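You operate a simulated robot arm through the tools that you are given. There is no shell and no other tool.

Carry out the task below with a simulated robot arm. There is one attempt and no reset: what you move stays moved.

## Task
Put the orange bag in box 27, close it and save line 27 on the key pad.

Only the result counts: the job must be done as asked and must still hold three seconds after the hand-in. Knocking over, shifting, dropping, spilling or breaking anything else fails it.

## Robot
A 5-joint arm with a two-finger parallel gripper, fixed in place. Base frame: the origin is at the foot of the arm, x ahead of it, y to its left, z up; the work surface is at about z = 0. Units: mm, degrees, N and s.
With the tool pointing down near the work surface it reaches from about 260 to 680 mm from the base axis. Its first joint turns from -66.0 to 66.0 degrees. The tool tilts only in the upright plane through the base axis and itself; it spins freely about its own axis. Payload 2.9 kg.
The TCP is the grasp point between the finger pads, 30 mm short of the fingertips. In the tool frame z runs along the fingers and y along their closing line. The gripper opens to 110 mm. The fingers are 20 mm wide and 10 mm thick; the gripper's body (48 by 112 mm) begins 55 mm behind the TCP.
Orientation is told as [roll, pitch, yaw] about the base's x, y, z axes, in that order, counted from this pose: with the fingers straight down and closing along the base's y, the tool's x points along the base's -x, its y along +y and its z along -z.

## Interface
- The arm moves only by the tool play_rows. Its argument "targets" is a list of rows, each a list of 6 numbers: the shift along the tool's x, y, z in mm, then the turn, a rotation vector about the tool's x, y, z in degrees. In form: [[tx, ty, tz, rx, ry, rz], ...]. A call has 1 to 20 rows; each row is the pose to reach, as a shift and turn from the pose commanded when the call began, along the tool's axes at that moment. "gripper" is the opening, from 0 (shut) to 1 (fully open), set as the call begins (left out, the last holds). A row lasts 0.2 s, in which the tool goes at most 50 mm and 8.6 degrees; a call with a longer step from one row to the next is refused whole, and so is a gripper value outside its range. Where a pose cannot be reached the arm comes as near as it can. A force on the tool above 40 N (or 10 N above the force at the start of the call, whichever is more), or a blocked arm, ends the call early, and 0.2 s more pass. Each finger travels about 108 mm/s and halts on what it meets, pressing with about 20 N; the grip force reading is that of the motor and also rises with nothing between the fingers. The clock runs only during rows and for 0.2 s after the last one: add rows that repeat a pose to give the fingers time. The reply holds the time, the measured pose of the TCP, the force on the tool along the base axes, the opening and the grip force, in the units named above and with some noise, with the torque about the TCP (base axes, N m) and any sound that the robot's microphone picked up, and new pictures: "show" is both (left out), scene, wrist or none.
- Cameras (640 x 400 px; columns grow to the right, rows downward): "scene" is fixed at [40.4, -469.9, 585.5]; the picture's right is [0.64, -0.77, 0.00], its down [-0.57, -0.47, -0.67] and it looks along [0.52, 0.43, -0.74] (base axes); focal length 238 px, centre (320, 200). "wrist" rides on the gripper at [72, 17, -103] in the tool frame; the picture's right is [-0.23, 0.97, 0.00], its down [-0.76, -0.18, -0.62] and it looks along [-0.61, -0.14, 0.78] (tool axes); focal length 222 px, centre (320, 200). There is no depth. A picture from a camera that has moved, and an enlarged one, comes with that camera's place and axes in the base frame and with its lens.
- inspect(camera, box): a new picture of the part [left, top, right, bottom] of that camera's present view, enlarged. The clock stands still meanwhile.
- job_done(): hands the job in; it is judged then, once.

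Places have to be worked out from the pictures, the camera data and where the tool is seen. Open the gripper and draw the arm clear of the work before you hand the job in, unless the task says otherwise.

The tools are called after "Call:" as a command line: name --pt "numbers of a row" for each row, then --argument value for the rest, lists and objects as JSON in quotes. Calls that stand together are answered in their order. play_rows: Moves the arm, as the interface text tells. Its arguments: {"type":"object","properties":{"targets":{"type":"array","items":{"type":"array","items":{"type":"number"}}},"gripper":{"type":"number"},"show":{"type":"string","enum":["both","scene","wrist","none"]}},"required":["targets"]} The other tools are called the same way: inspect (camera, box) takes an enlarged picture of a part of a camera's view; job_done () hands the job in.

At the start:

```text
time_s: 0.0
ee_pos: [449.7, 91.8, 313.2]
tool_rot: [0.0, -0.1, 0.0]
wrist_force: [0.0, 0.2, 0.3]
torque: [-0.02, 0.0, -0.01]
grip_width: 109.9
gripper_force: 0.1
```

scene: 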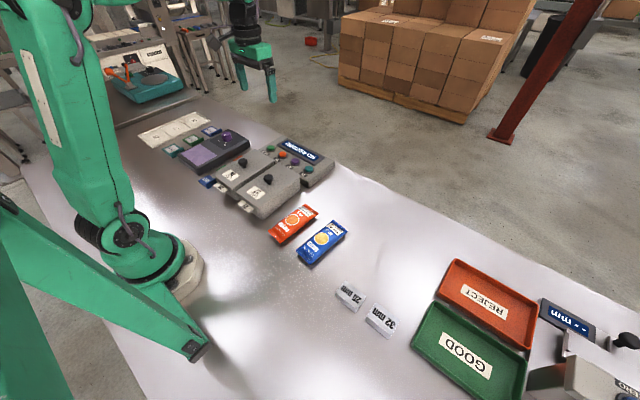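
wrist: 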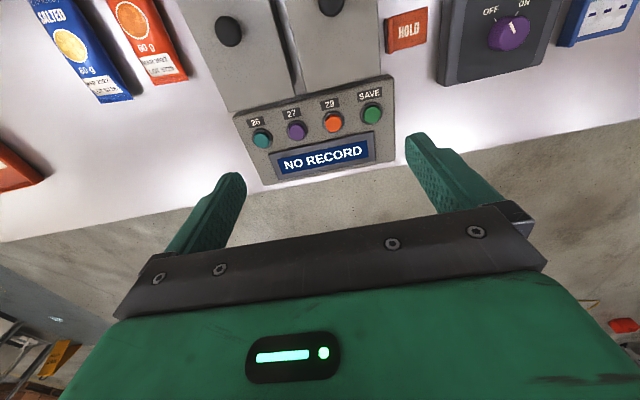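

I'll start by looking closely at the boxes, key pad and bags in both cameras before moving anything.

Call:
inspect --camera "scene" --box '[130, 100, 370, 280]'

Call:
inspect --camera "wrist" --box '[0, 0, 640, 200]'

Call:
inspect --camera "scene" --box '[200, 130, 340, 225]'

```text
2.22 times, centred on (250, 190) of scene
camera zoom: at [40.4, -469.9, 585.5], right [0.64, -0.77, 0.0], down [-0.57, -0.47, -0.67], along [0.52, 0.43, -0.74], focal length 530 px, centre (476, 222)
```

zoom: 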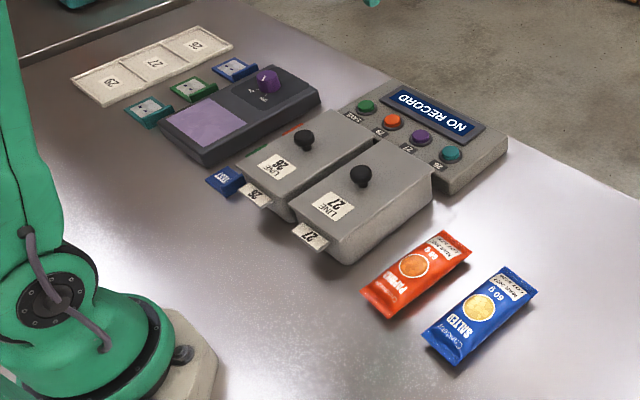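

```text
1.00 times, centred on (320, 100) of wrist (not enlarged: the box is as wide or as high as the picture)
camera zoom: at [377.7, 107.9, 415.4], right [0.23, 0.97, 0.0], down [0.76, -0.18, 0.62], along [0.61, -0.14, -0.78], focal length 222 px, centre (320, 300)
```

zoom: 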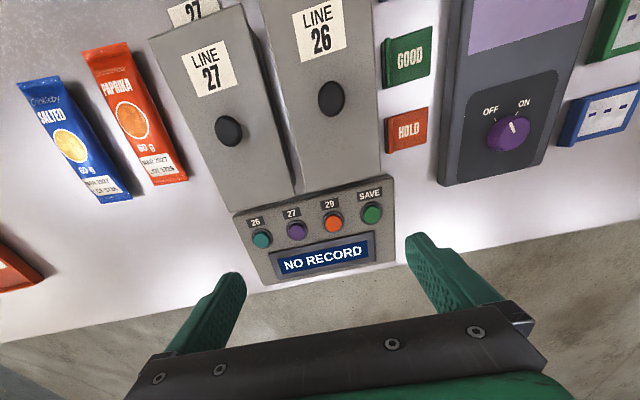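

```text
4.21 times, centred on (270, 178) of scene
camera zoom: at [40.4, -469.9, 585.5], right [0.64, -0.77, 0.0], down [-0.57, -0.47, -0.67], along [0.52, 0.43, -0.74], focal length 1004 px, centre (530, 295)
```

zoom: 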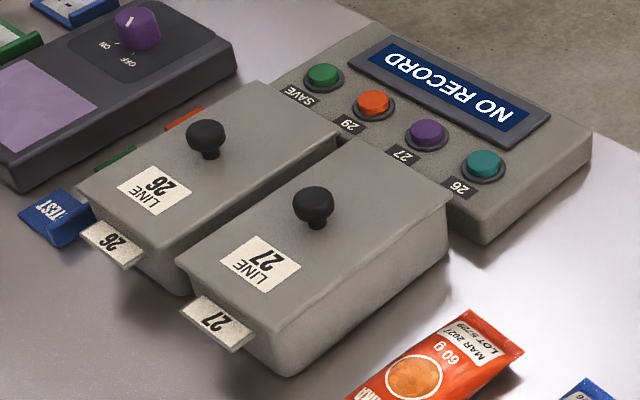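

The scene shows box 27 (lid centre about x=357, y=2), its knob at about (361, 1, 81), and the orange bag centred near (329, -129). I'll look at the upper edge of the wrist view, which covers the boxes and bags.

Call:
inspect --camera "wrist" --box '[0, 0, 640, 4]'

Call:
inspect --camera "wrist" --box '[0, 0, 320, 60]'

Call:
inspect --camera "scene" --box '[225, 165, 365, 270]'

```text
1.00 times, centred on (320, 2) of wrist (not enlarged: the box is as wide or as high as the picture)
camera zoom: at [377.7, 107.9, 415.4], right [0.23, 0.97, 0.0], down [0.76, -0.18, 0.62], along [0.61, -0.14, -0.78], focal length 222 px, centre (320, 398)
```

zoom: 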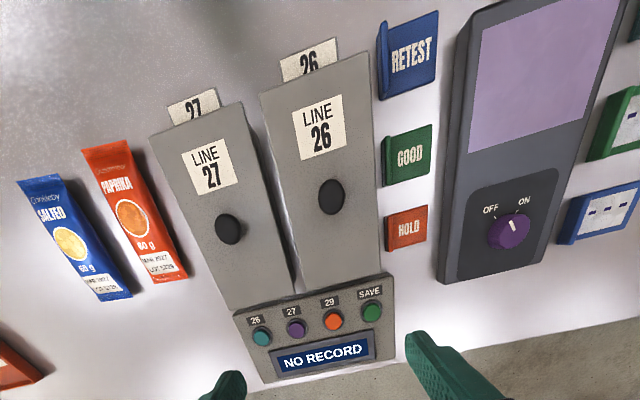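

```text
2.00 times, centred on (160, 30) of wrist
camera zoom: at [377.7, 107.9, 415.4], right [0.23, 0.97, 0.0], down [0.76, -0.18, 0.62], along [0.61, -0.14, -0.78], focal length 444 px, centre (640, 540)
```

zoom: 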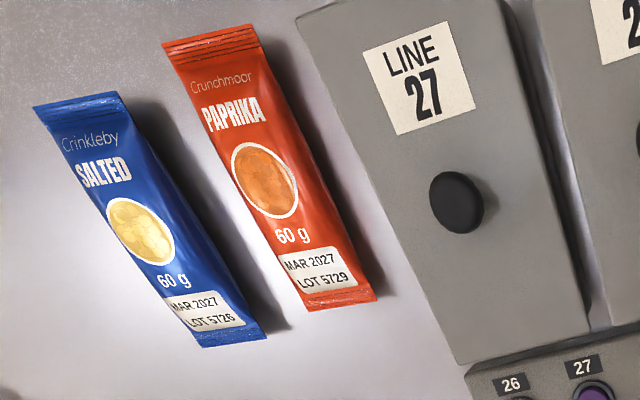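

```text
3.81 times, centred on (295, 218) of scene
camera zoom: at [40.4, -469.9, 585.5], right [0.64, -0.77, 0.0], down [-0.57, -0.47, -0.67], along [0.52, 0.43, -0.74], focal length 908 px, centre (415, 133)
```

zoom: 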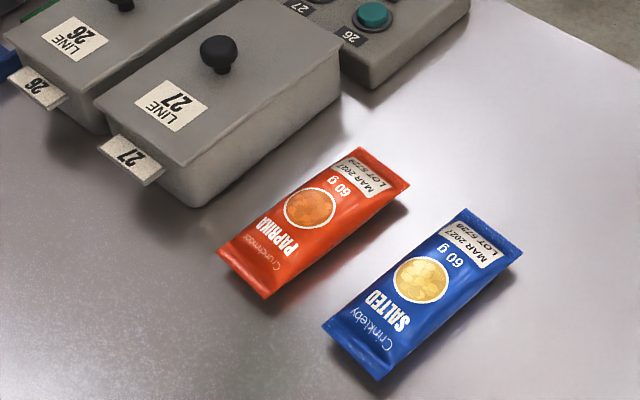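

The bags, lids and buttons are clear: "Crunchmoor Paprika" is the orange bag, lid top is near z≈57, and the knob head is about 30 mm wide. I'll move to 115 mm above knob 27 to check its exact place.

Call:
play_rows --pt "18 -18 23 0 0 0" --pt "36 -36 46 0 0 0" --pt "54 -54 69 0 0 0" --pt "72 -72 92 0 0 0" --pt "88.7 -90.8 113 0 0 0" --pt "88.7 -90.8 113 0 0 0" --gripper 0.7

```text
time_s: 1.4
ee_pos: [358.9, 0.2, 200.3]
tool_rot: [-0.1, 0.0, 0.1]
wrist_force: [0.3, -1.4, 0.0]
torque: [-0.01, 0.01, 0.02]
grip_width: 77.0
gripper_force: 0.1
camera wrist: at [288.3, 16.5, 302.3], right [0.23, 0.97, 0.0], down [0.76, -0.18, 0.62], along [0.61, -0.14, -0.78], focal length 222 px, centre (320, 200)
```

scene: 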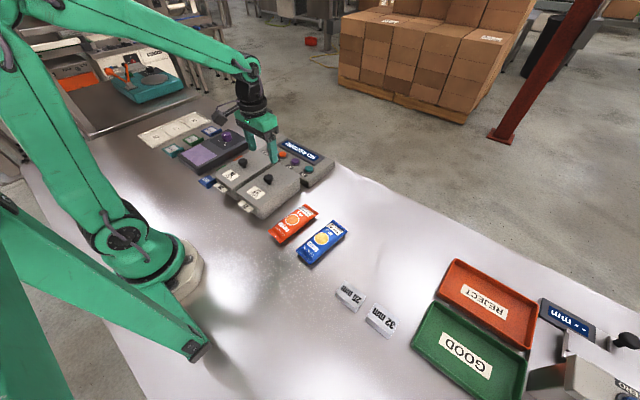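
wrist: 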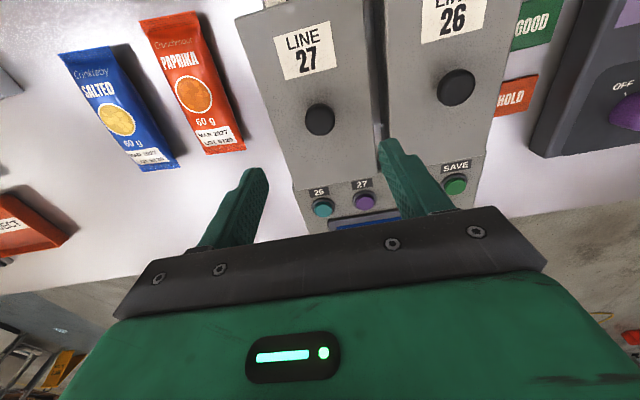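

The knob appears directly beneath the TCP (about x=360, y=0.4). I'll zoom in on it to fix its height and the lid edges.

Call:
inspect --camera "wrist" --box '[240, 60, 400, 160]'

Call:
inspect --camera "scene" --box '[230, 155, 310, 215]'

Call:
inspect --camera "wrist" --box '[0, 0, 640, 4]'

```text
4.00 times, centred on (320, 110) of wrist
camera zoom: at [288.3, 16.5, 302.3], right [0.23, 0.97, 0.0], down [0.76, -0.18, 0.62], along [0.61, -0.14, -0.78], focal length 888 px, centre (320, 560)
```

zoom: 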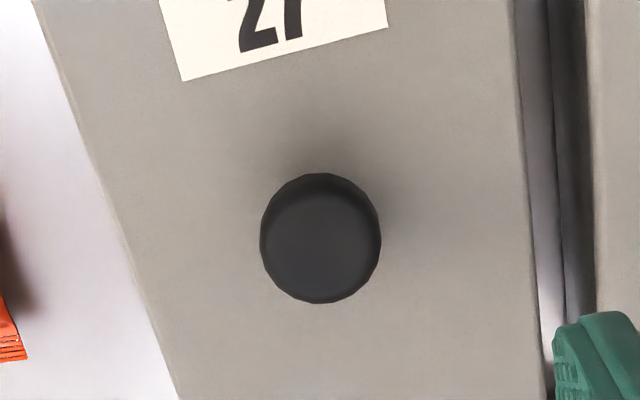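

```text
6.67 times, centred on (270, 185) of scene
camera zoom: at [40.4, -469.9, 585.5], right [0.64, -0.77, 0.0], down [-0.57, -0.47, -0.67], along [0.52, 0.43, -0.74], focal length 1589 px, centre (653, 300)
```

zoom: 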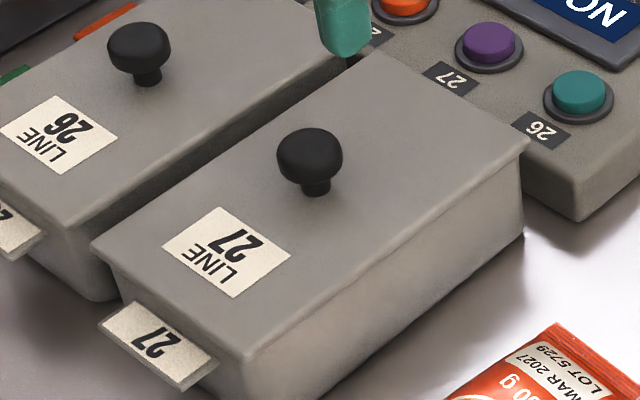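

```text
1.00 times, centred on (320, 2) of wrist (not enlarged: the box is as wide or as high as the picture)
camera zoom: at [288.3, 16.5, 302.3], right [0.23, 0.97, 0.0], down [0.76, -0.18, 0.62], along [0.61, -0.14, -0.78], focal length 222 px, centre (320, 398)
```

zoom: 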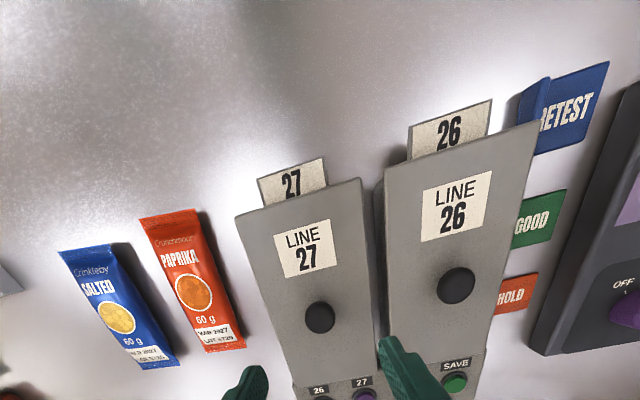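

The knob is centred under the gripper, head about 30 mm wide at z≈70–90, lid top around z≈60–65. I'll descend straight down to TCP z≈102, staying open, and check readings.

Call:
play_rows --pt "-1 0 25 0 0 0" --pt "-1 0 50 0 0 0" --pt "-1 0 75 0 0 0" --pt "-1 0 90 0 0 0" --pt "-1 0 98 0 0 0" --pt "-1 0 98 0 0 0" --gripper 0.6

```text
time_s: 2.8
ee_pos: [361.9, -0.2, 102.3]
tool_rot: [0.1, 0.0, 0.0]
wrist_force: [-0.4, 0.5, 0.6]
torque: [0.01, -0.01, -0.03]
grip_width: 66.1
gripper_force: 0.0
camera wrist: at [290.1, 17.2, 204.3], right [0.23, 0.97, 0.0], down [0.76, -0.18, 0.62], along [0.61, -0.14, -0.78], focal length 222 px, centre (320, 200)
```

scene: 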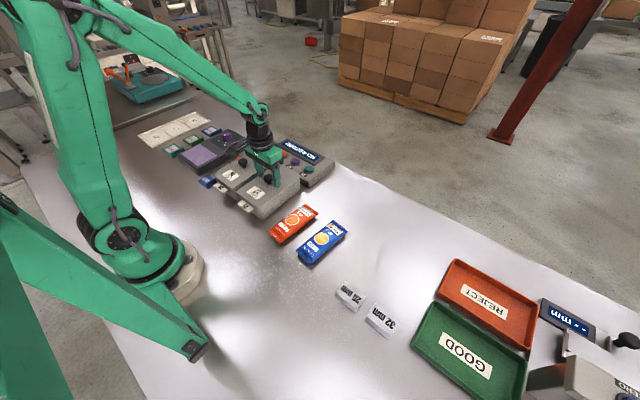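
wrist: 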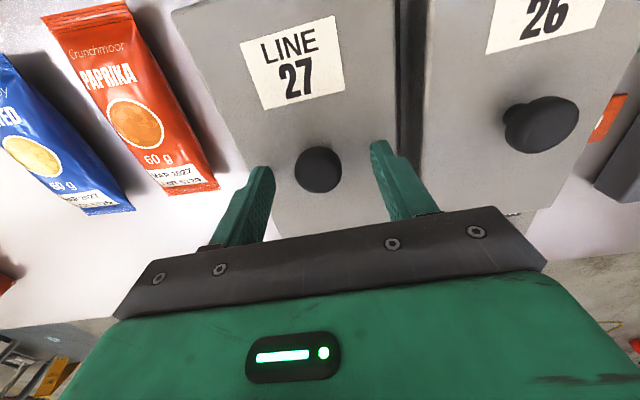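

Call:
inspect --camera "scene" --box '[235, 140, 315, 200]'

Call:
inspect --camera "wrist" --box '[230, 110, 430, 235]'

```text
6.67 times, centred on (275, 170) of scene
camera zoom: at [40.4, -469.9, 585.5], right [0.64, -0.77, 0.0], down [-0.57, -0.47, -0.67], along [0.52, 0.43, -0.74], focal length 1589 px, centre (620, 400)
```

zoom: 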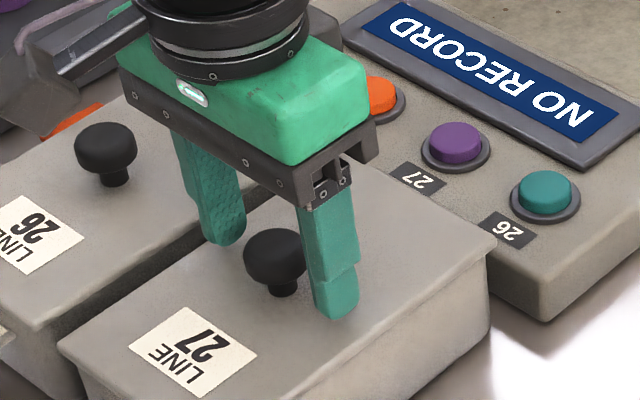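

```text
3.20 times, centred on (330, 172) of wrist
camera zoom: at [290.1, 17.2, 204.3], right [0.23, 0.97, 0.0], down [0.76, -0.18, 0.62], along [0.61, -0.14, -0.78], focal length 711 px, centre (288, 288)
```

zoom: 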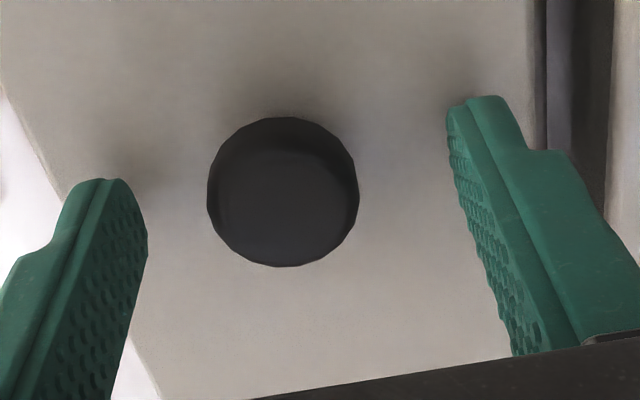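

Fingers straddle the knob well, with the tips around z=72 and no contact. I'll go 3 mm lower and close on the knob.

Call:
play_rows --pt "0 0 3 0 0 0" --pt "0 0 3 0 0 0" --gripper 0.6 --show "none"

Call:
play_rows --pt "0 0 0 0 0 0" --pt "0 0 0 0 0 0" --pt "0 0 0 0 0 0" --gripper 0 --show "both"

```text
time_s: 3.4
ee_pos: [361.6, 0.4, 99.2]
tool_rot: [0.0, -0.1, -0.1]
wrist_force: [0.1, -0.5, 0.1]
torque: [-0.04, 0.02, 0.02]
grip_width: 66.0
gripper_force: 0.0
```

```text
time_s: 4.2
ee_pos: [362.1, 0.8, 99.3]
tool_rot: [0.0, 0.0, -0.1]
wrist_force: [0.5, -0.6, 0.1]
torque: [-0.01, -0.01, -0.04]
grip_width: 28.9
gripper_force: 19.5
heard: snap
camera wrist: at [290.4, 17.2, 201.0], right [0.23, 0.97, 0.0], down [0.76, -0.18, 0.62], along [0.61, -0.14, -0.78], focal length 222 px, centre (320, 200)
```

scene: 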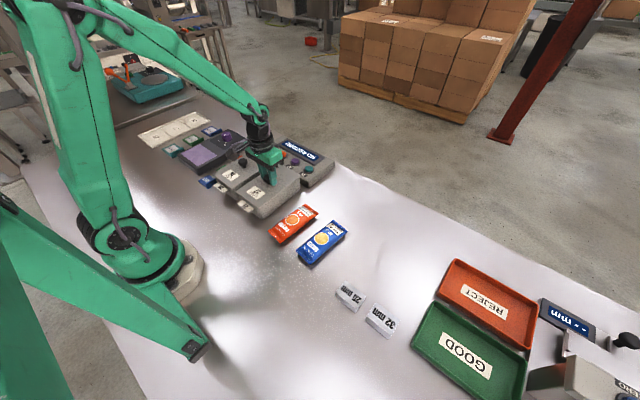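
wrist: 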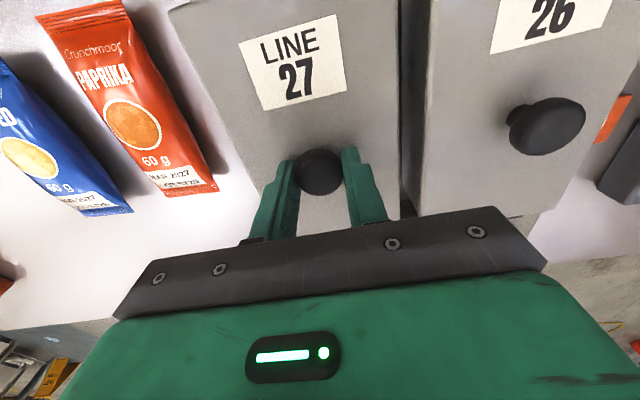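

The knob is held (width 28.9 mm, 19.5 N) and a "snap" was heard. I'll lift slowly by 12 mm and watch the force for a hinge or a sticky fit.

Call:
play_rows --pt "0 0 -3 0 0 0" --pt "0 0 -6 0 0 0" --pt "0 0 -9 0 0 0" --pt "0 0 -12 0 0 0" --gripper 0

Call:
inspect --camera "scene" --box '[225, 150, 315, 215]'

```text
time_s: 5.2
ee_pos: [361.2, 1.6, 110.8]
tool_rot: [0.1, 0.1, 0.0]
wrist_force: [0.3, 0.2, -1.0]
torque: [0.04, 0.0, 0.01]
grip_width: 28.8
gripper_force: 19.9
camera wrist: at [290.2, 16.7, 213.4], right [0.23, 0.97, 0.0], down [0.76, -0.18, 0.62], along [0.61, -0.14, -0.78], focal length 222 px, centre (320, 200)
```

scene: 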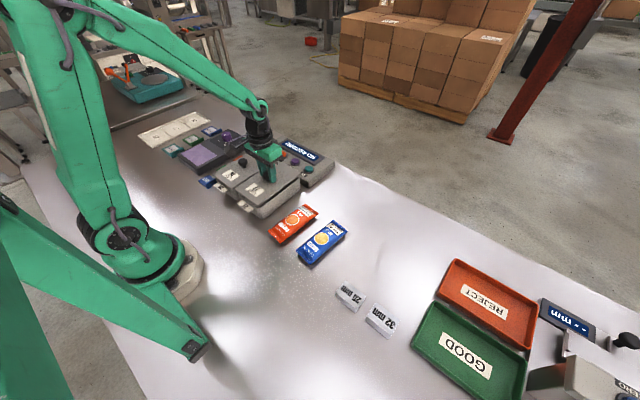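
wrist: 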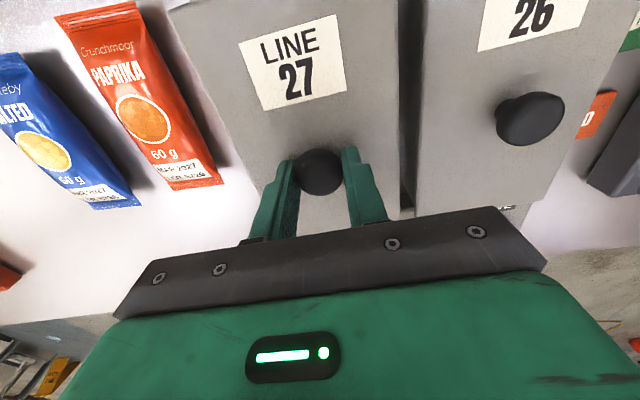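

```text
6.15 times, centred on (270, 182) of scene
camera zoom: at [40.4, -469.9, 585.5], right [0.64, -0.77, 0.0], down [-0.57, -0.47, -0.67], along [0.52, 0.43, -0.74], focal length 1467 px, centre (628, 308)
```

zoom: 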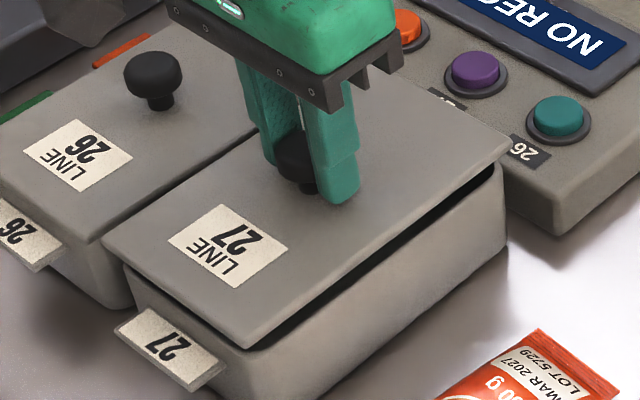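

The lid lifts freely and flat — it's a lift-off lid. I'll raise it another 110 mm and carry it to the empty table area around (440, -370), staying high.

Call:
play_rows --pt "0 0 -30 0 0 0" --pt "0 0 -65 0 0 0" --pt "0 0 -100 0 0 0" --pt "0 0 -110 0 0 0" --pt "-6 -28.5 -110 0 0 0" --pt "-12 -57.1 -110 0 0 0" --pt "-18 -85.6 -110 0 0 0" --pt "-24 -114.2 -110 0 0 0" --pt "-30 -142.7 -110 0 0 0" --pt "-36 -171.2 -110 0 0 0" --pt "-42 -199.8 -110 0 0 0" --pt "-48 -228.3 -110 0 0 0" --pt "-54 -256.8 -110 0 0 0" --pt "-60 -285.4 -110 0 0 0" --pt "-66 -313.9 -110 0 0 0" --pt "-72 -342.5 -110 0 0 0" --pt "-78 -371 -110 0 0 0" --pt "-78 -371 -110 0 0 0" --gripper 0

Call:
inspect --camera "scene" --box '[200, 130, 360, 250]'

Call:
inspect --camera "scene" --box '[300, 150, 500, 280]'

```text
time_s: 9.0
ee_pos: [439.0, -371.7, 223.0]
tool_rot: [-0.1, 0.1, 0.1]
wrist_force: [-0.5, 0.2, -1.1]
torque: [0.0, 0.0, 0.0]
grip_width: 28.8
gripper_force: 20.4
camera wrist: at [367.4, -354.7, 324.8], right [0.23, 0.97, 0.0], down [0.76, -0.18, 0.62], along [0.61, -0.14, -0.78], focal length 222 px, centre (320, 200)
```

scene: 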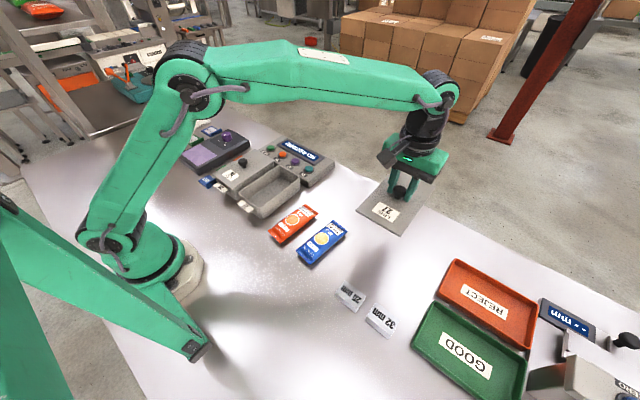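
wrist: 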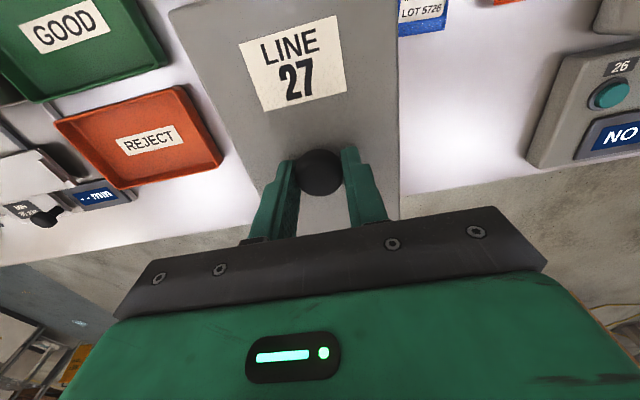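

```text
3.33 times, centred on (280, 190) of scene
camera zoom: at [40.4, -469.9, 585.5], right [0.64, -0.77, 0.0], down [-0.57, -0.47, -0.67], along [0.52, 0.43, -0.74], focal length 794 px, centre (453, 233)
```

zoom: 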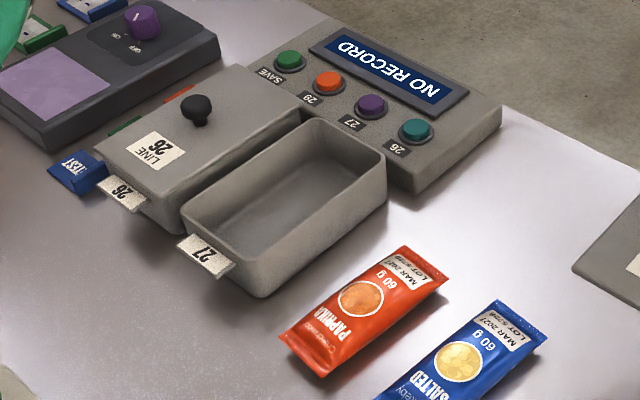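

```text
3.08 times, centred on (400, 215) of scene
camera zoom: at [40.4, -469.9, 585.5], right [0.64, -0.77, 0.0], down [-0.57, -0.47, -0.67], along [0.52, 0.43, -0.74], focal length 733 px, centre (74, 154)
```

zoom: 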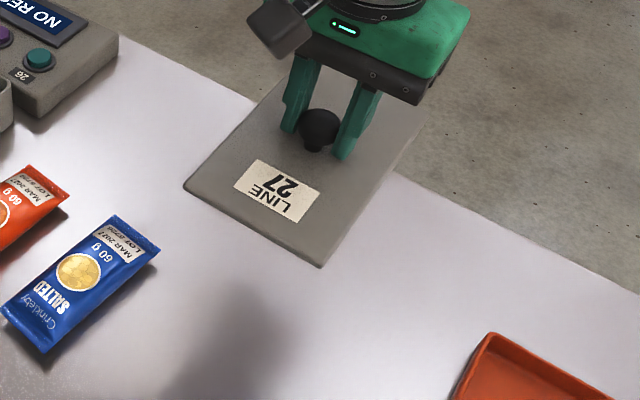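

Lid is held steadily over empty table; box 27 is open and empty. I'll lower the lid to TCP z≈60 first, then feel for the table in small steps.

Call:
play_rows --pt "0 0 30 0 0 0" --pt "0 0 60 0 0 0" --pt "0 0 90 0 0 0" --pt "0 0 120 0 0 0" --pt "0 0 145 0 0 0" --pt "0 0 161 0 0 0" --pt "0 0 161 0 0 0" --gripper 0

Call:
inspect --camera "scene" --box '[330, 170, 460, 260]'

```text
time_s: 10.6
ee_pos: [438.7, -369.0, 61.0]
tool_rot: [0.0, 0.0, -0.1]
wrist_force: [0.3, -0.2, -0.9]
torque: [0.01, -0.02, -0.03]
grip_width: 29.0
gripper_force: 20.4
camera wrist: at [367.9, -352.8, 162.8], right [0.23, 0.97, 0.0], down [0.76, -0.18, 0.62], along [0.61, -0.14, -0.78], focal length 222 px, centre (320, 200)
```

scene: 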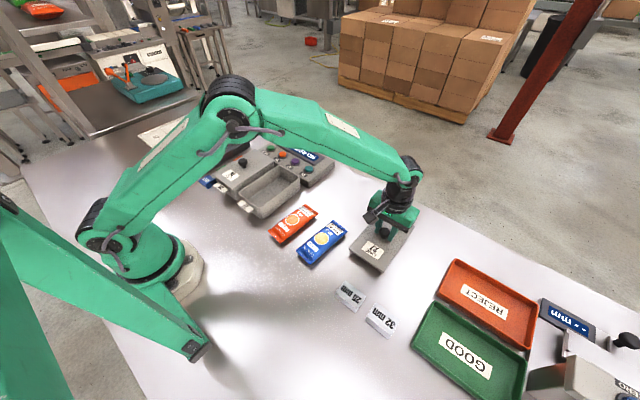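
wrist: 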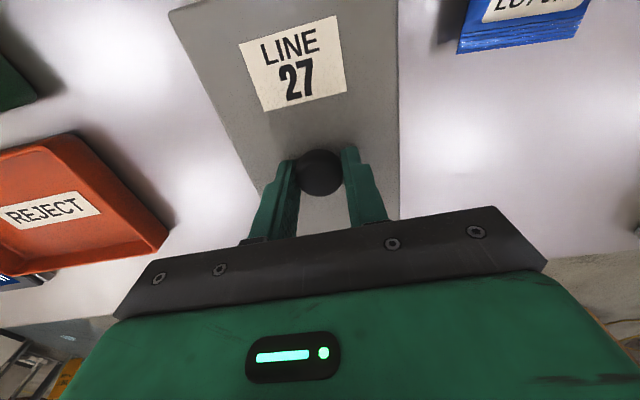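

```text
4.44 times, centred on (395, 215) of scene
camera zoom: at [40.4, -469.9, 585.5], right [0.64, -0.77, 0.0], down [-0.57, -0.47, -0.67], along [0.52, 0.43, -0.74], focal length 1059 px, centre (-13, 133)
```

zoom: 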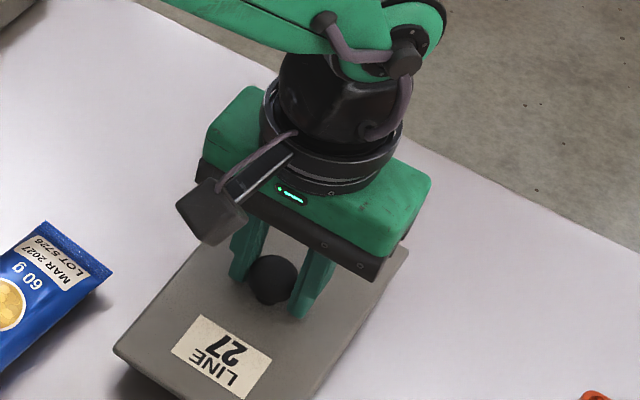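

The lid now hovers a bit above the table. Lower in 2 mm steps and watch the vertical force.

Call:
play_rows --pt "0 0 2 0 0 0" --pt "0 0 4 0 0 0" --pt "0 0 6 0 0 0" --pt "0 0 8 0 0 0" --gripper 0 --show "none"

Call:
inspect --camera "scene" --box '[330, 190, 430, 280]'

```text
time_s: 11.6
ee_pos: [440.5, -370.5, 53.6]
tool_rot: [-0.1, 0.0, 0.0]
wrist_force: [0.1, -0.4, -0.4]
torque: [0.0, 0.0, -0.02]
grip_width: 28.7
gripper_force: 20.2
```

```text
4.44 times, centred on (380, 235) of scene
camera zoom: at [40.4, -469.9, 585.5], right [0.64, -0.77, 0.0], down [-0.57, -0.47, -0.67], along [0.52, 0.43, -0.74], focal length 1059 px, centre (53, 44)
```

zoom: 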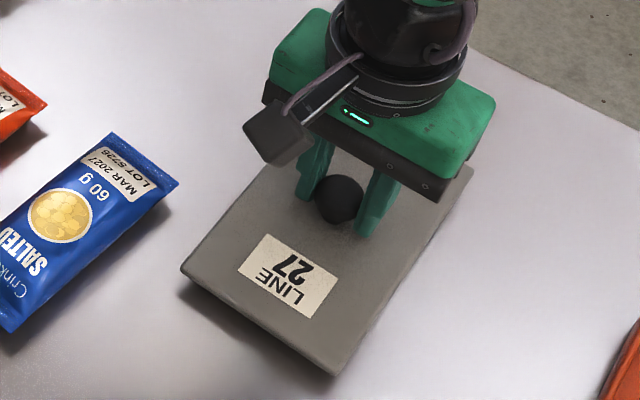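

Still airborne (force about -0.5 N). Continue down in 1.5 mm steps.

Call:
play_rows --pt "0 0 1.5 0 0 0" --pt "0 0 3 0 0 0" --pt "0 0 4.5 0 0 0" --gripper 0 --show "none"

Call:
inspect --camera "scene" --box '[330, 200, 420, 270]'

```text
time_s: 12.4
ee_pos: [439.8, -370.7, 48.9]
tool_rot: [-0.1, 0.1, 0.1]
wrist_force: [0.7, -0.1, -0.5]
torque: [0.03, 0.0, 0.01]
grip_width: 29.0
gripper_force: 20.6
```

```text
5.71 times, centred on (375, 235) of scene
camera zoom: at [40.4, -469.9, 585.5], right [0.64, -0.77, 0.0], down [-0.57, -0.47, -0.67], along [0.52, 0.43, -0.74], focal length 1362 px, centre (6, 0)
```

zoom: 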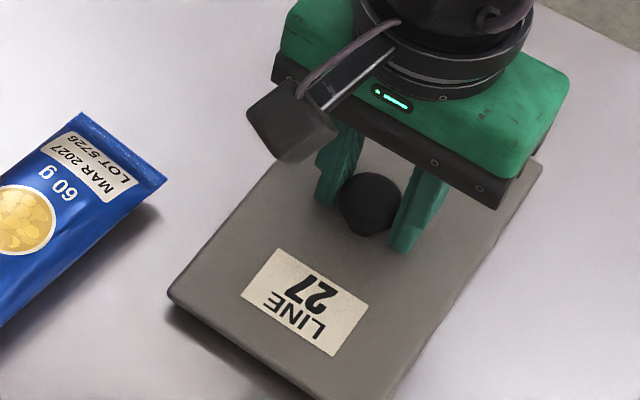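

Still no contact at z≈49. Continue with 1 mm steps.

Call:
play_rows --pt "0 0 1 0 0 0" --pt "0 0 2 0 0 0" --pt "0 0 3 0 0 0" --gripper 0 --show "none"

```text
time_s: 13.2
ee_pos: [438.2, -369.9, 45.4]
tool_rot: [0.0, 0.0, -0.1]
wrist_force: [-1.5, -0.2, 4.8]
torque: [0.03, 0.07, 0.03]
grip_width: 28.6
gripper_force: 19.6
```

Contact with the table (4.8 N up at z≈45.4). I'll release the knob, then rise.

Call:
play_rows --pt "0 0 0 0 0 0" --pt "0 0 0 0 0 0" --pt "0 0 0 0 0 0" --gripper 0.6 --show "none"

Call:
play_rows --pt "0 0 -10 0 0 0" --pt "0 0 -30 0 0 0" --pt "0 0 -70 0 0 0" --pt "0 0 -110 0 0 0" --pt "0 0 -150 0 0 0" --pt "0 0 -150 0 0 0" --gripper 0.6

Call:
inspect --camera "scene" --box '[330, 190, 430, 270]'

```text
time_s: 14.0
ee_pos: [439.5, -372.2, 46.0]
tool_rot: [0.1, 0.1, 0.0]
wrist_force: [0.8, 0.6, -0.3]
torque: [-0.01, -0.02, 0.02]
grip_width: 66.0
gripper_force: 0.0
```

```text
time_s: 15.4
ee_pos: [441.4, -370.3, 197.3]
tool_rot: [0.0, 0.0, 0.0]
wrist_force: [0.8, 0.4, 0.1]
torque: [0.06, 0.02, 0.0]
grip_width: 65.8
gripper_force: 0.0
camera wrist: at [369.6, -353.3, 298.3], right [0.23, 0.97, 0.0], down [0.76, -0.18, 0.62], along [0.61, -0.14, -0.78], focal length 222 px, centre (320, 200)
```

scene: 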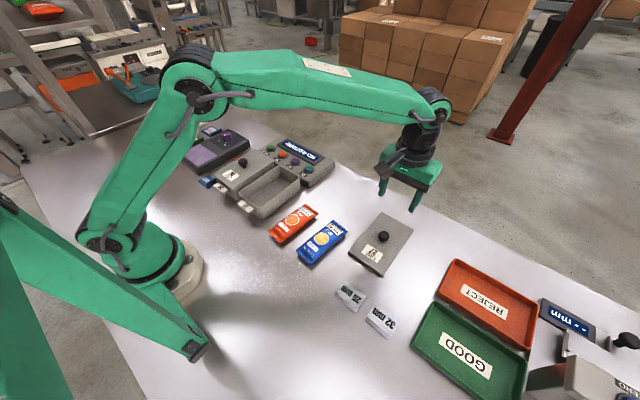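
wrist: 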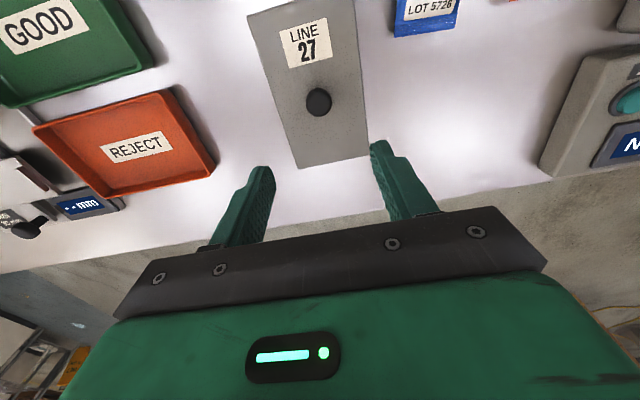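

```text
5.00 times, centred on (380, 230) of scene
camera zoom: at [40.4, -469.9, 585.5], right [0.64, -0.77, 0.0], down [-0.57, -0.47, -0.67], along [0.52, 0.43, -0.74], focal length 1192 px, centre (20, 50)
```

zoom: 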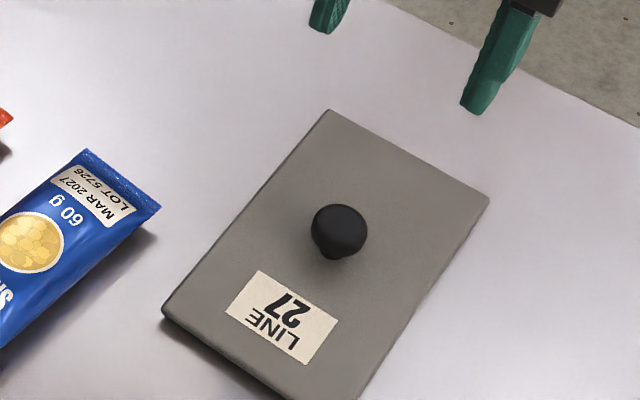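

The lid rests flat on the table, undisturbed. Next I'll move above the orange bag at about (330, -130, 200) to fix its pose.

Call:
play_rows --pt "14 30 -2 0 0 0" --pt "28 60 -5 0 0 0" --pt "42 90 -5 0 0 0" --pt "56 120 -5 0 0 0" --pt "70 150 -5 0 0 0" --pt "84 180 -5 0 0 0" --pt "98 210 -5 0 0 0" --pt "110 240 -5 0 0 0" --pt "110 240 -5 0 0 0" --gripper 0.8

Call:
inspect --camera "wrist" --box '[0, 0, 640, 4]'

Call:
inspect --camera "wrist" --box '[200, 20, 440, 170]'

```text
time_s: 17.4
ee_pos: [327.3, -128.4, 199.6]
tool_rot: [0.0, 0.0, 0.0]
wrist_force: [0.0, -0.3, 0.5]
torque: [-0.03, 0.02, -0.02]
grip_width: 88.3
gripper_force: 0.0
camera wrist: at [256.9, -112.1, 302.5], right [0.23, 0.97, 0.0], down [0.76, -0.18, 0.62], along [0.61, -0.14, -0.78], focal length 222 px, centre (320, 200)
```

scene: 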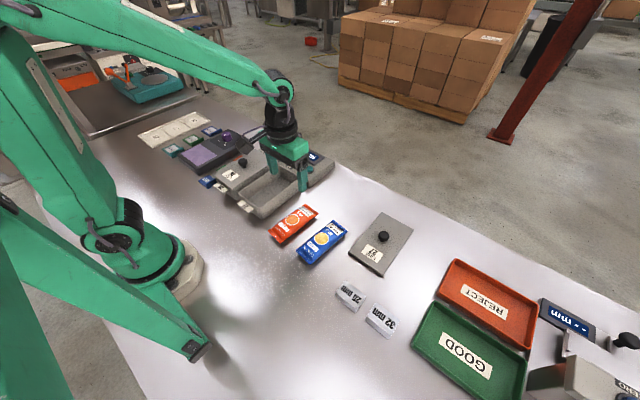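
wrist: 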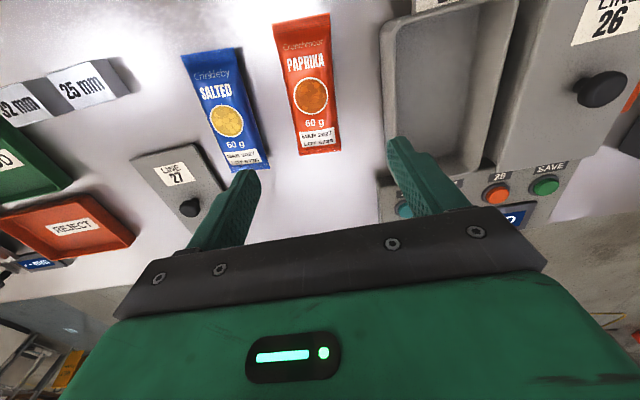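

```text
1.00 times, centred on (320, 2) of wrist (not enlarged: the box is as wide or as high as the picture)
camera zoom: at [256.9, -112.1, 302.5], right [0.23, 0.97, 0.0], down [0.76, -0.18, 0.62], along [0.61, -0.14, -0.78], focal length 222 px, centre (320, 398)
```

zoom: 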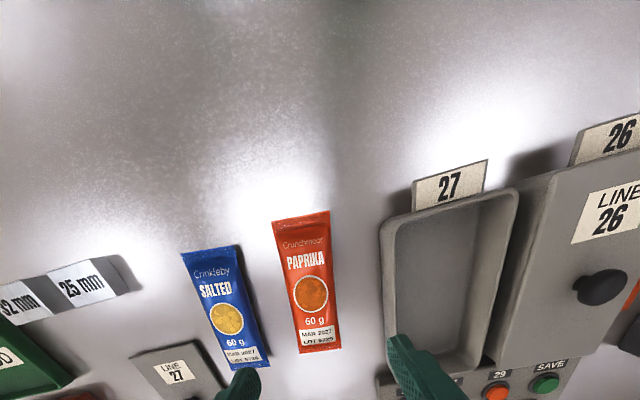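

```text
2.67 times, centred on (320, 95) of wrist
camera zoom: at [256.9, -112.1, 302.5], right [0.23, 0.97, 0.0], down [0.76, -0.18, 0.62], along [0.61, -0.14, -0.78], focal length 592 px, centre (320, 480)
```

zoom: 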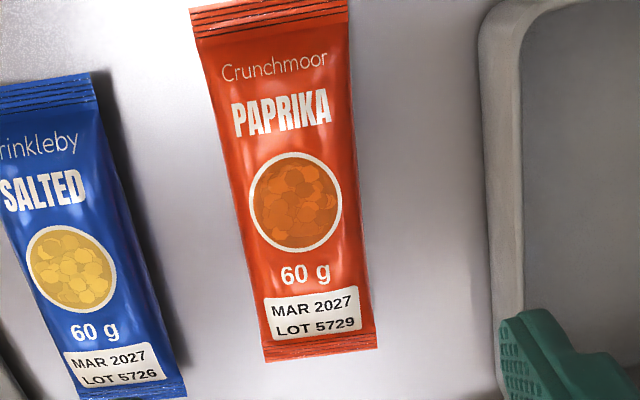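

From the wrist view the orange bag spans x≈253–402, centred near (327.5, -137.5), turned about -5.5° in yaw, with ≥20 mm side clearance to the blue bag and the box. I'll align yaw and go down to z≈110 for a check.

Call:
play_rows --pt "1 -2.5 20 0 0 2" --pt "2 -5 40 0 0 4" --pt "3 -7.5 60 0 0 5.5" --pt "3 -7.5 80 0 0 5.5" --pt "3 -7.5 90 0 0 5.5" --pt "3 -7.5 90 0 0 5.5" --gripper 0.8

Call:
inspect --camera "wrist" --box '[0, 0, 640, 4]'

Call:
inspect --camera "scene" --box '[240, 150, 360, 260]'

```text
time_s: 18.8
ee_pos: [326.4, -139.6, 110.8]
tool_rot: [0.0, 0.0, -5.5]
wrist_force: [-1.1, 0.3, 0.2]
torque: [-0.03, 0.0, -0.03]
grip_width: 88.2
gripper_force: 0.2
camera wrist: at [255.6, -115.2, 211.5], right [0.32, 0.95, 0.0], down [0.74, -0.25, 0.62], along [0.59, -0.2, -0.78], focal length 222 px, centre (320, 200)
```

scene: 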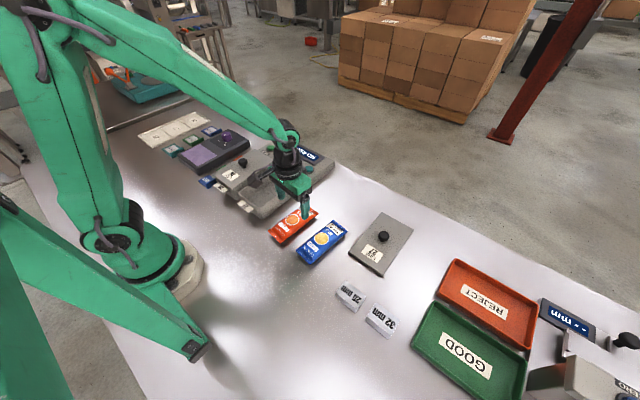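
wrist: 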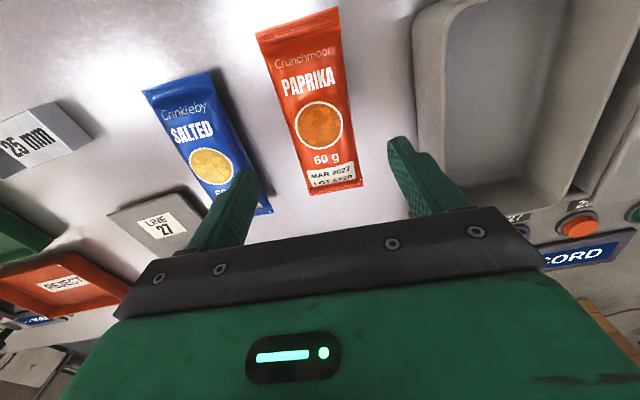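

```text
1.00 times, centred on (320, 2) of wrist (not enlarged: the box is as wide or as high as the picture)
camera zoom: at [255.6, -115.2, 211.5], right [0.32, 0.95, 0.0], down [0.74, -0.25, 0.62], along [0.59, -0.2, -0.78], focal length 222 px, centre (320, 398)
```

zoom: 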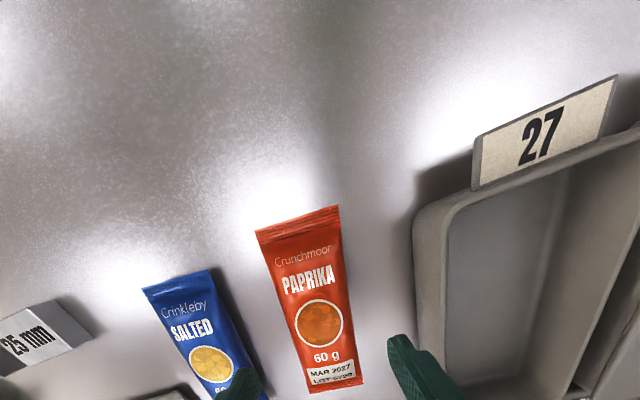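

```text
3.64 times, centred on (300, 205) of scene
camera zoom: at [40.4, -469.9, 585.5], right [0.64, -0.77, 0.0], down [-0.57, -0.47, -0.67], along [0.52, 0.43, -0.74], focal length 867 px, centre (393, 182)
```

zoom: 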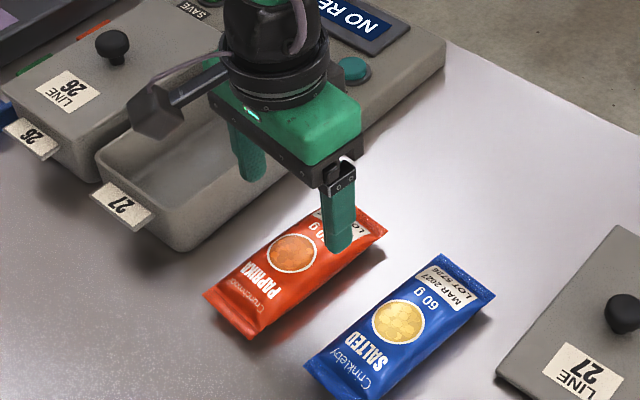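

Gripper is centred over the bag (bag centre ≈ (326, -138.5), yaw -5.6°). Descend until fingertips are about 6 mm above the table.

Call:
play_rows --pt "0 0 20 0 0 0" --pt "0 0 40 0 0 0" --pt "0 0 58 0 0 0" --pt "0 0 68 0 0 0" --pt "0 0 74 0 0 0" --pt "0 0 74 0 0 0" --gripper 0.8

Call:
inspect --camera "scene" --box '[255, 180, 355, 265]'

Call:
inspect --camera "wrist" --box '[200, 80, 440, 230]'

```text
time_s: 20.2
ee_pos: [327.2, -138.3, 35.7]
tool_rot: [0.0, 0.0, -5.4]
wrist_force: [0.1, -0.6, 0.7]
torque: [0.0, 0.0, 0.03]
grip_width: 88.2
gripper_force: 0.0
camera wrist: at [257.5, -114.2, 137.5], right [0.32, 0.95, 0.0], down [0.74, -0.25, 0.62], along [0.59, -0.2, -0.78], focal length 222 px, centre (320, 200)
```

scene: 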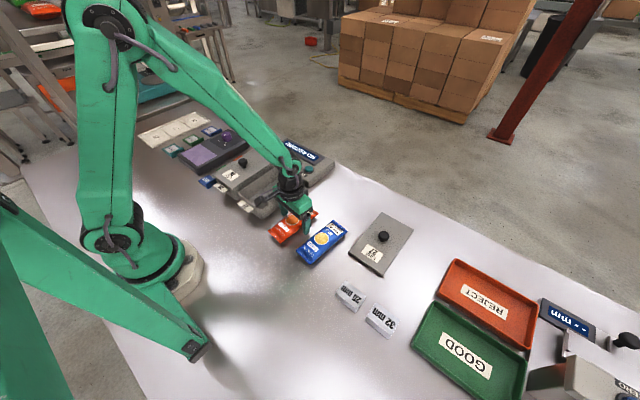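
wrist: 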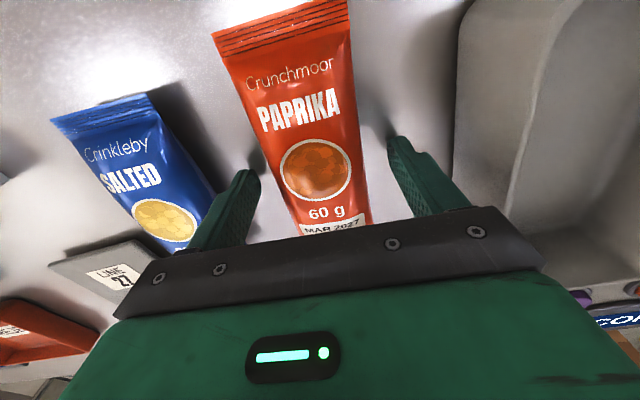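

```text
4.71 times, centred on (305, 222) of scene
camera zoom: at [40.4, -469.9, 585.5], right [0.64, -0.77, 0.0], down [-0.57, -0.47, -0.67], along [0.52, 0.43, -0.74], focal length 1122 px, centre (391, 94)
```

zoom: 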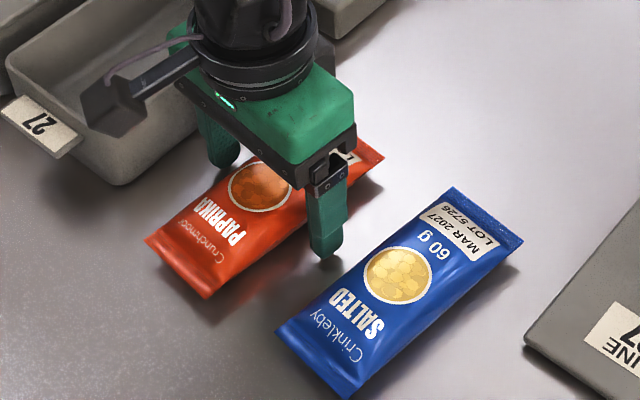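

```text
2.67 times, centred on (320, 155) of wrist
camera zoom: at [257.5, -114.2, 137.5], right [0.32, 0.95, 0.0], down [0.74, -0.25, 0.62], along [0.59, -0.2, -0.78], focal length 592 px, centre (320, 320)
```

zoom: 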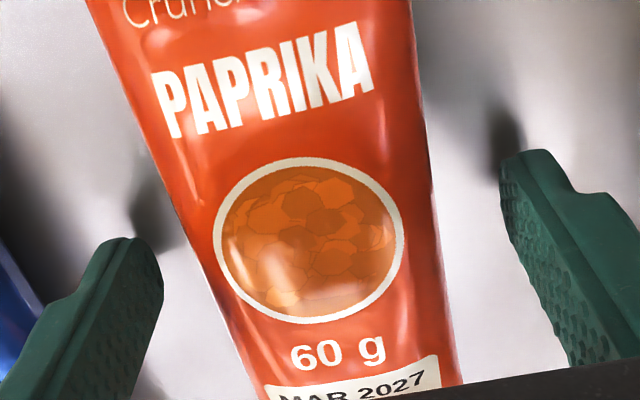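

Fingers straddle the bag with no contact. I'll close gently to ~57 mm target and read width and force.

Call:
play_rows --pt "0 0 0 0 0 0" --pt "0 0 0 0 0 0" --pt "0 0 0 0 0 0" --gripper 0.52

Call:
inspect --camera "wrist" --box '[200, 80, 440, 230]'

```text
time_s: 21.0
ee_pos: [327.4, -136.7, 36.6]
tool_rot: [0.0, 0.1, -5.5]
wrist_force: [-0.1, 0.5, -0.1]
torque: [0.0, 0.0, -0.02]
grip_width: 59.2
gripper_force: 20.2
camera wrist: at [257.5, -114.2, 137.6], right [0.32, 0.95, 0.0], down [0.74, -0.25, 0.62], along [0.59, -0.2, -0.78], focal length 222 px, centre (320, 200)
```

scene: 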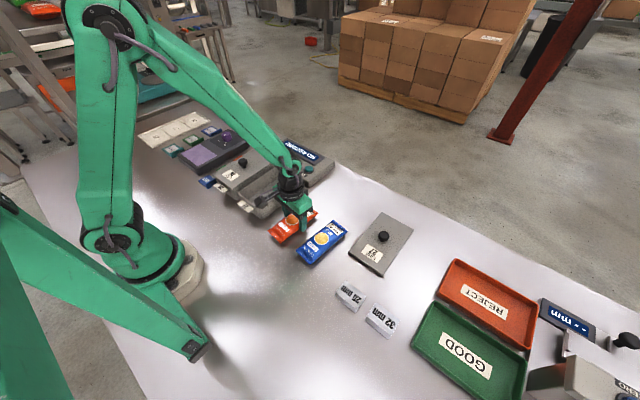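
wrist: 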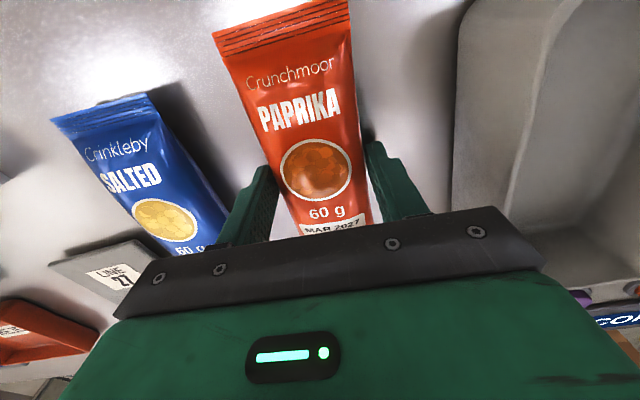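

```text
2.67 times, centred on (320, 155) of wrist
camera zoom: at [257.5, -114.2, 137.6], right [0.32, 0.95, 0.0], down [0.74, -0.25, 0.62], along [0.59, -0.2, -0.78], focal length 592 px, centre (320, 320)
```

zoom: 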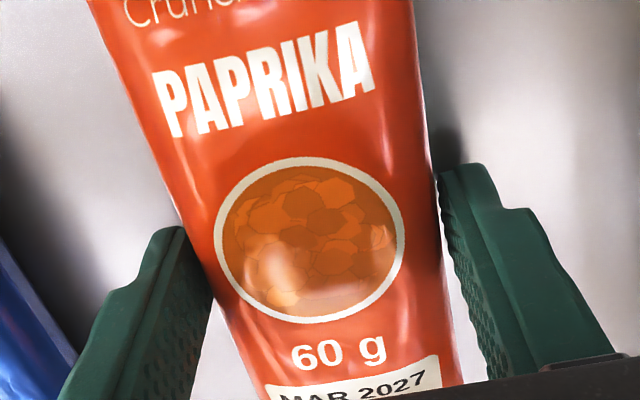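

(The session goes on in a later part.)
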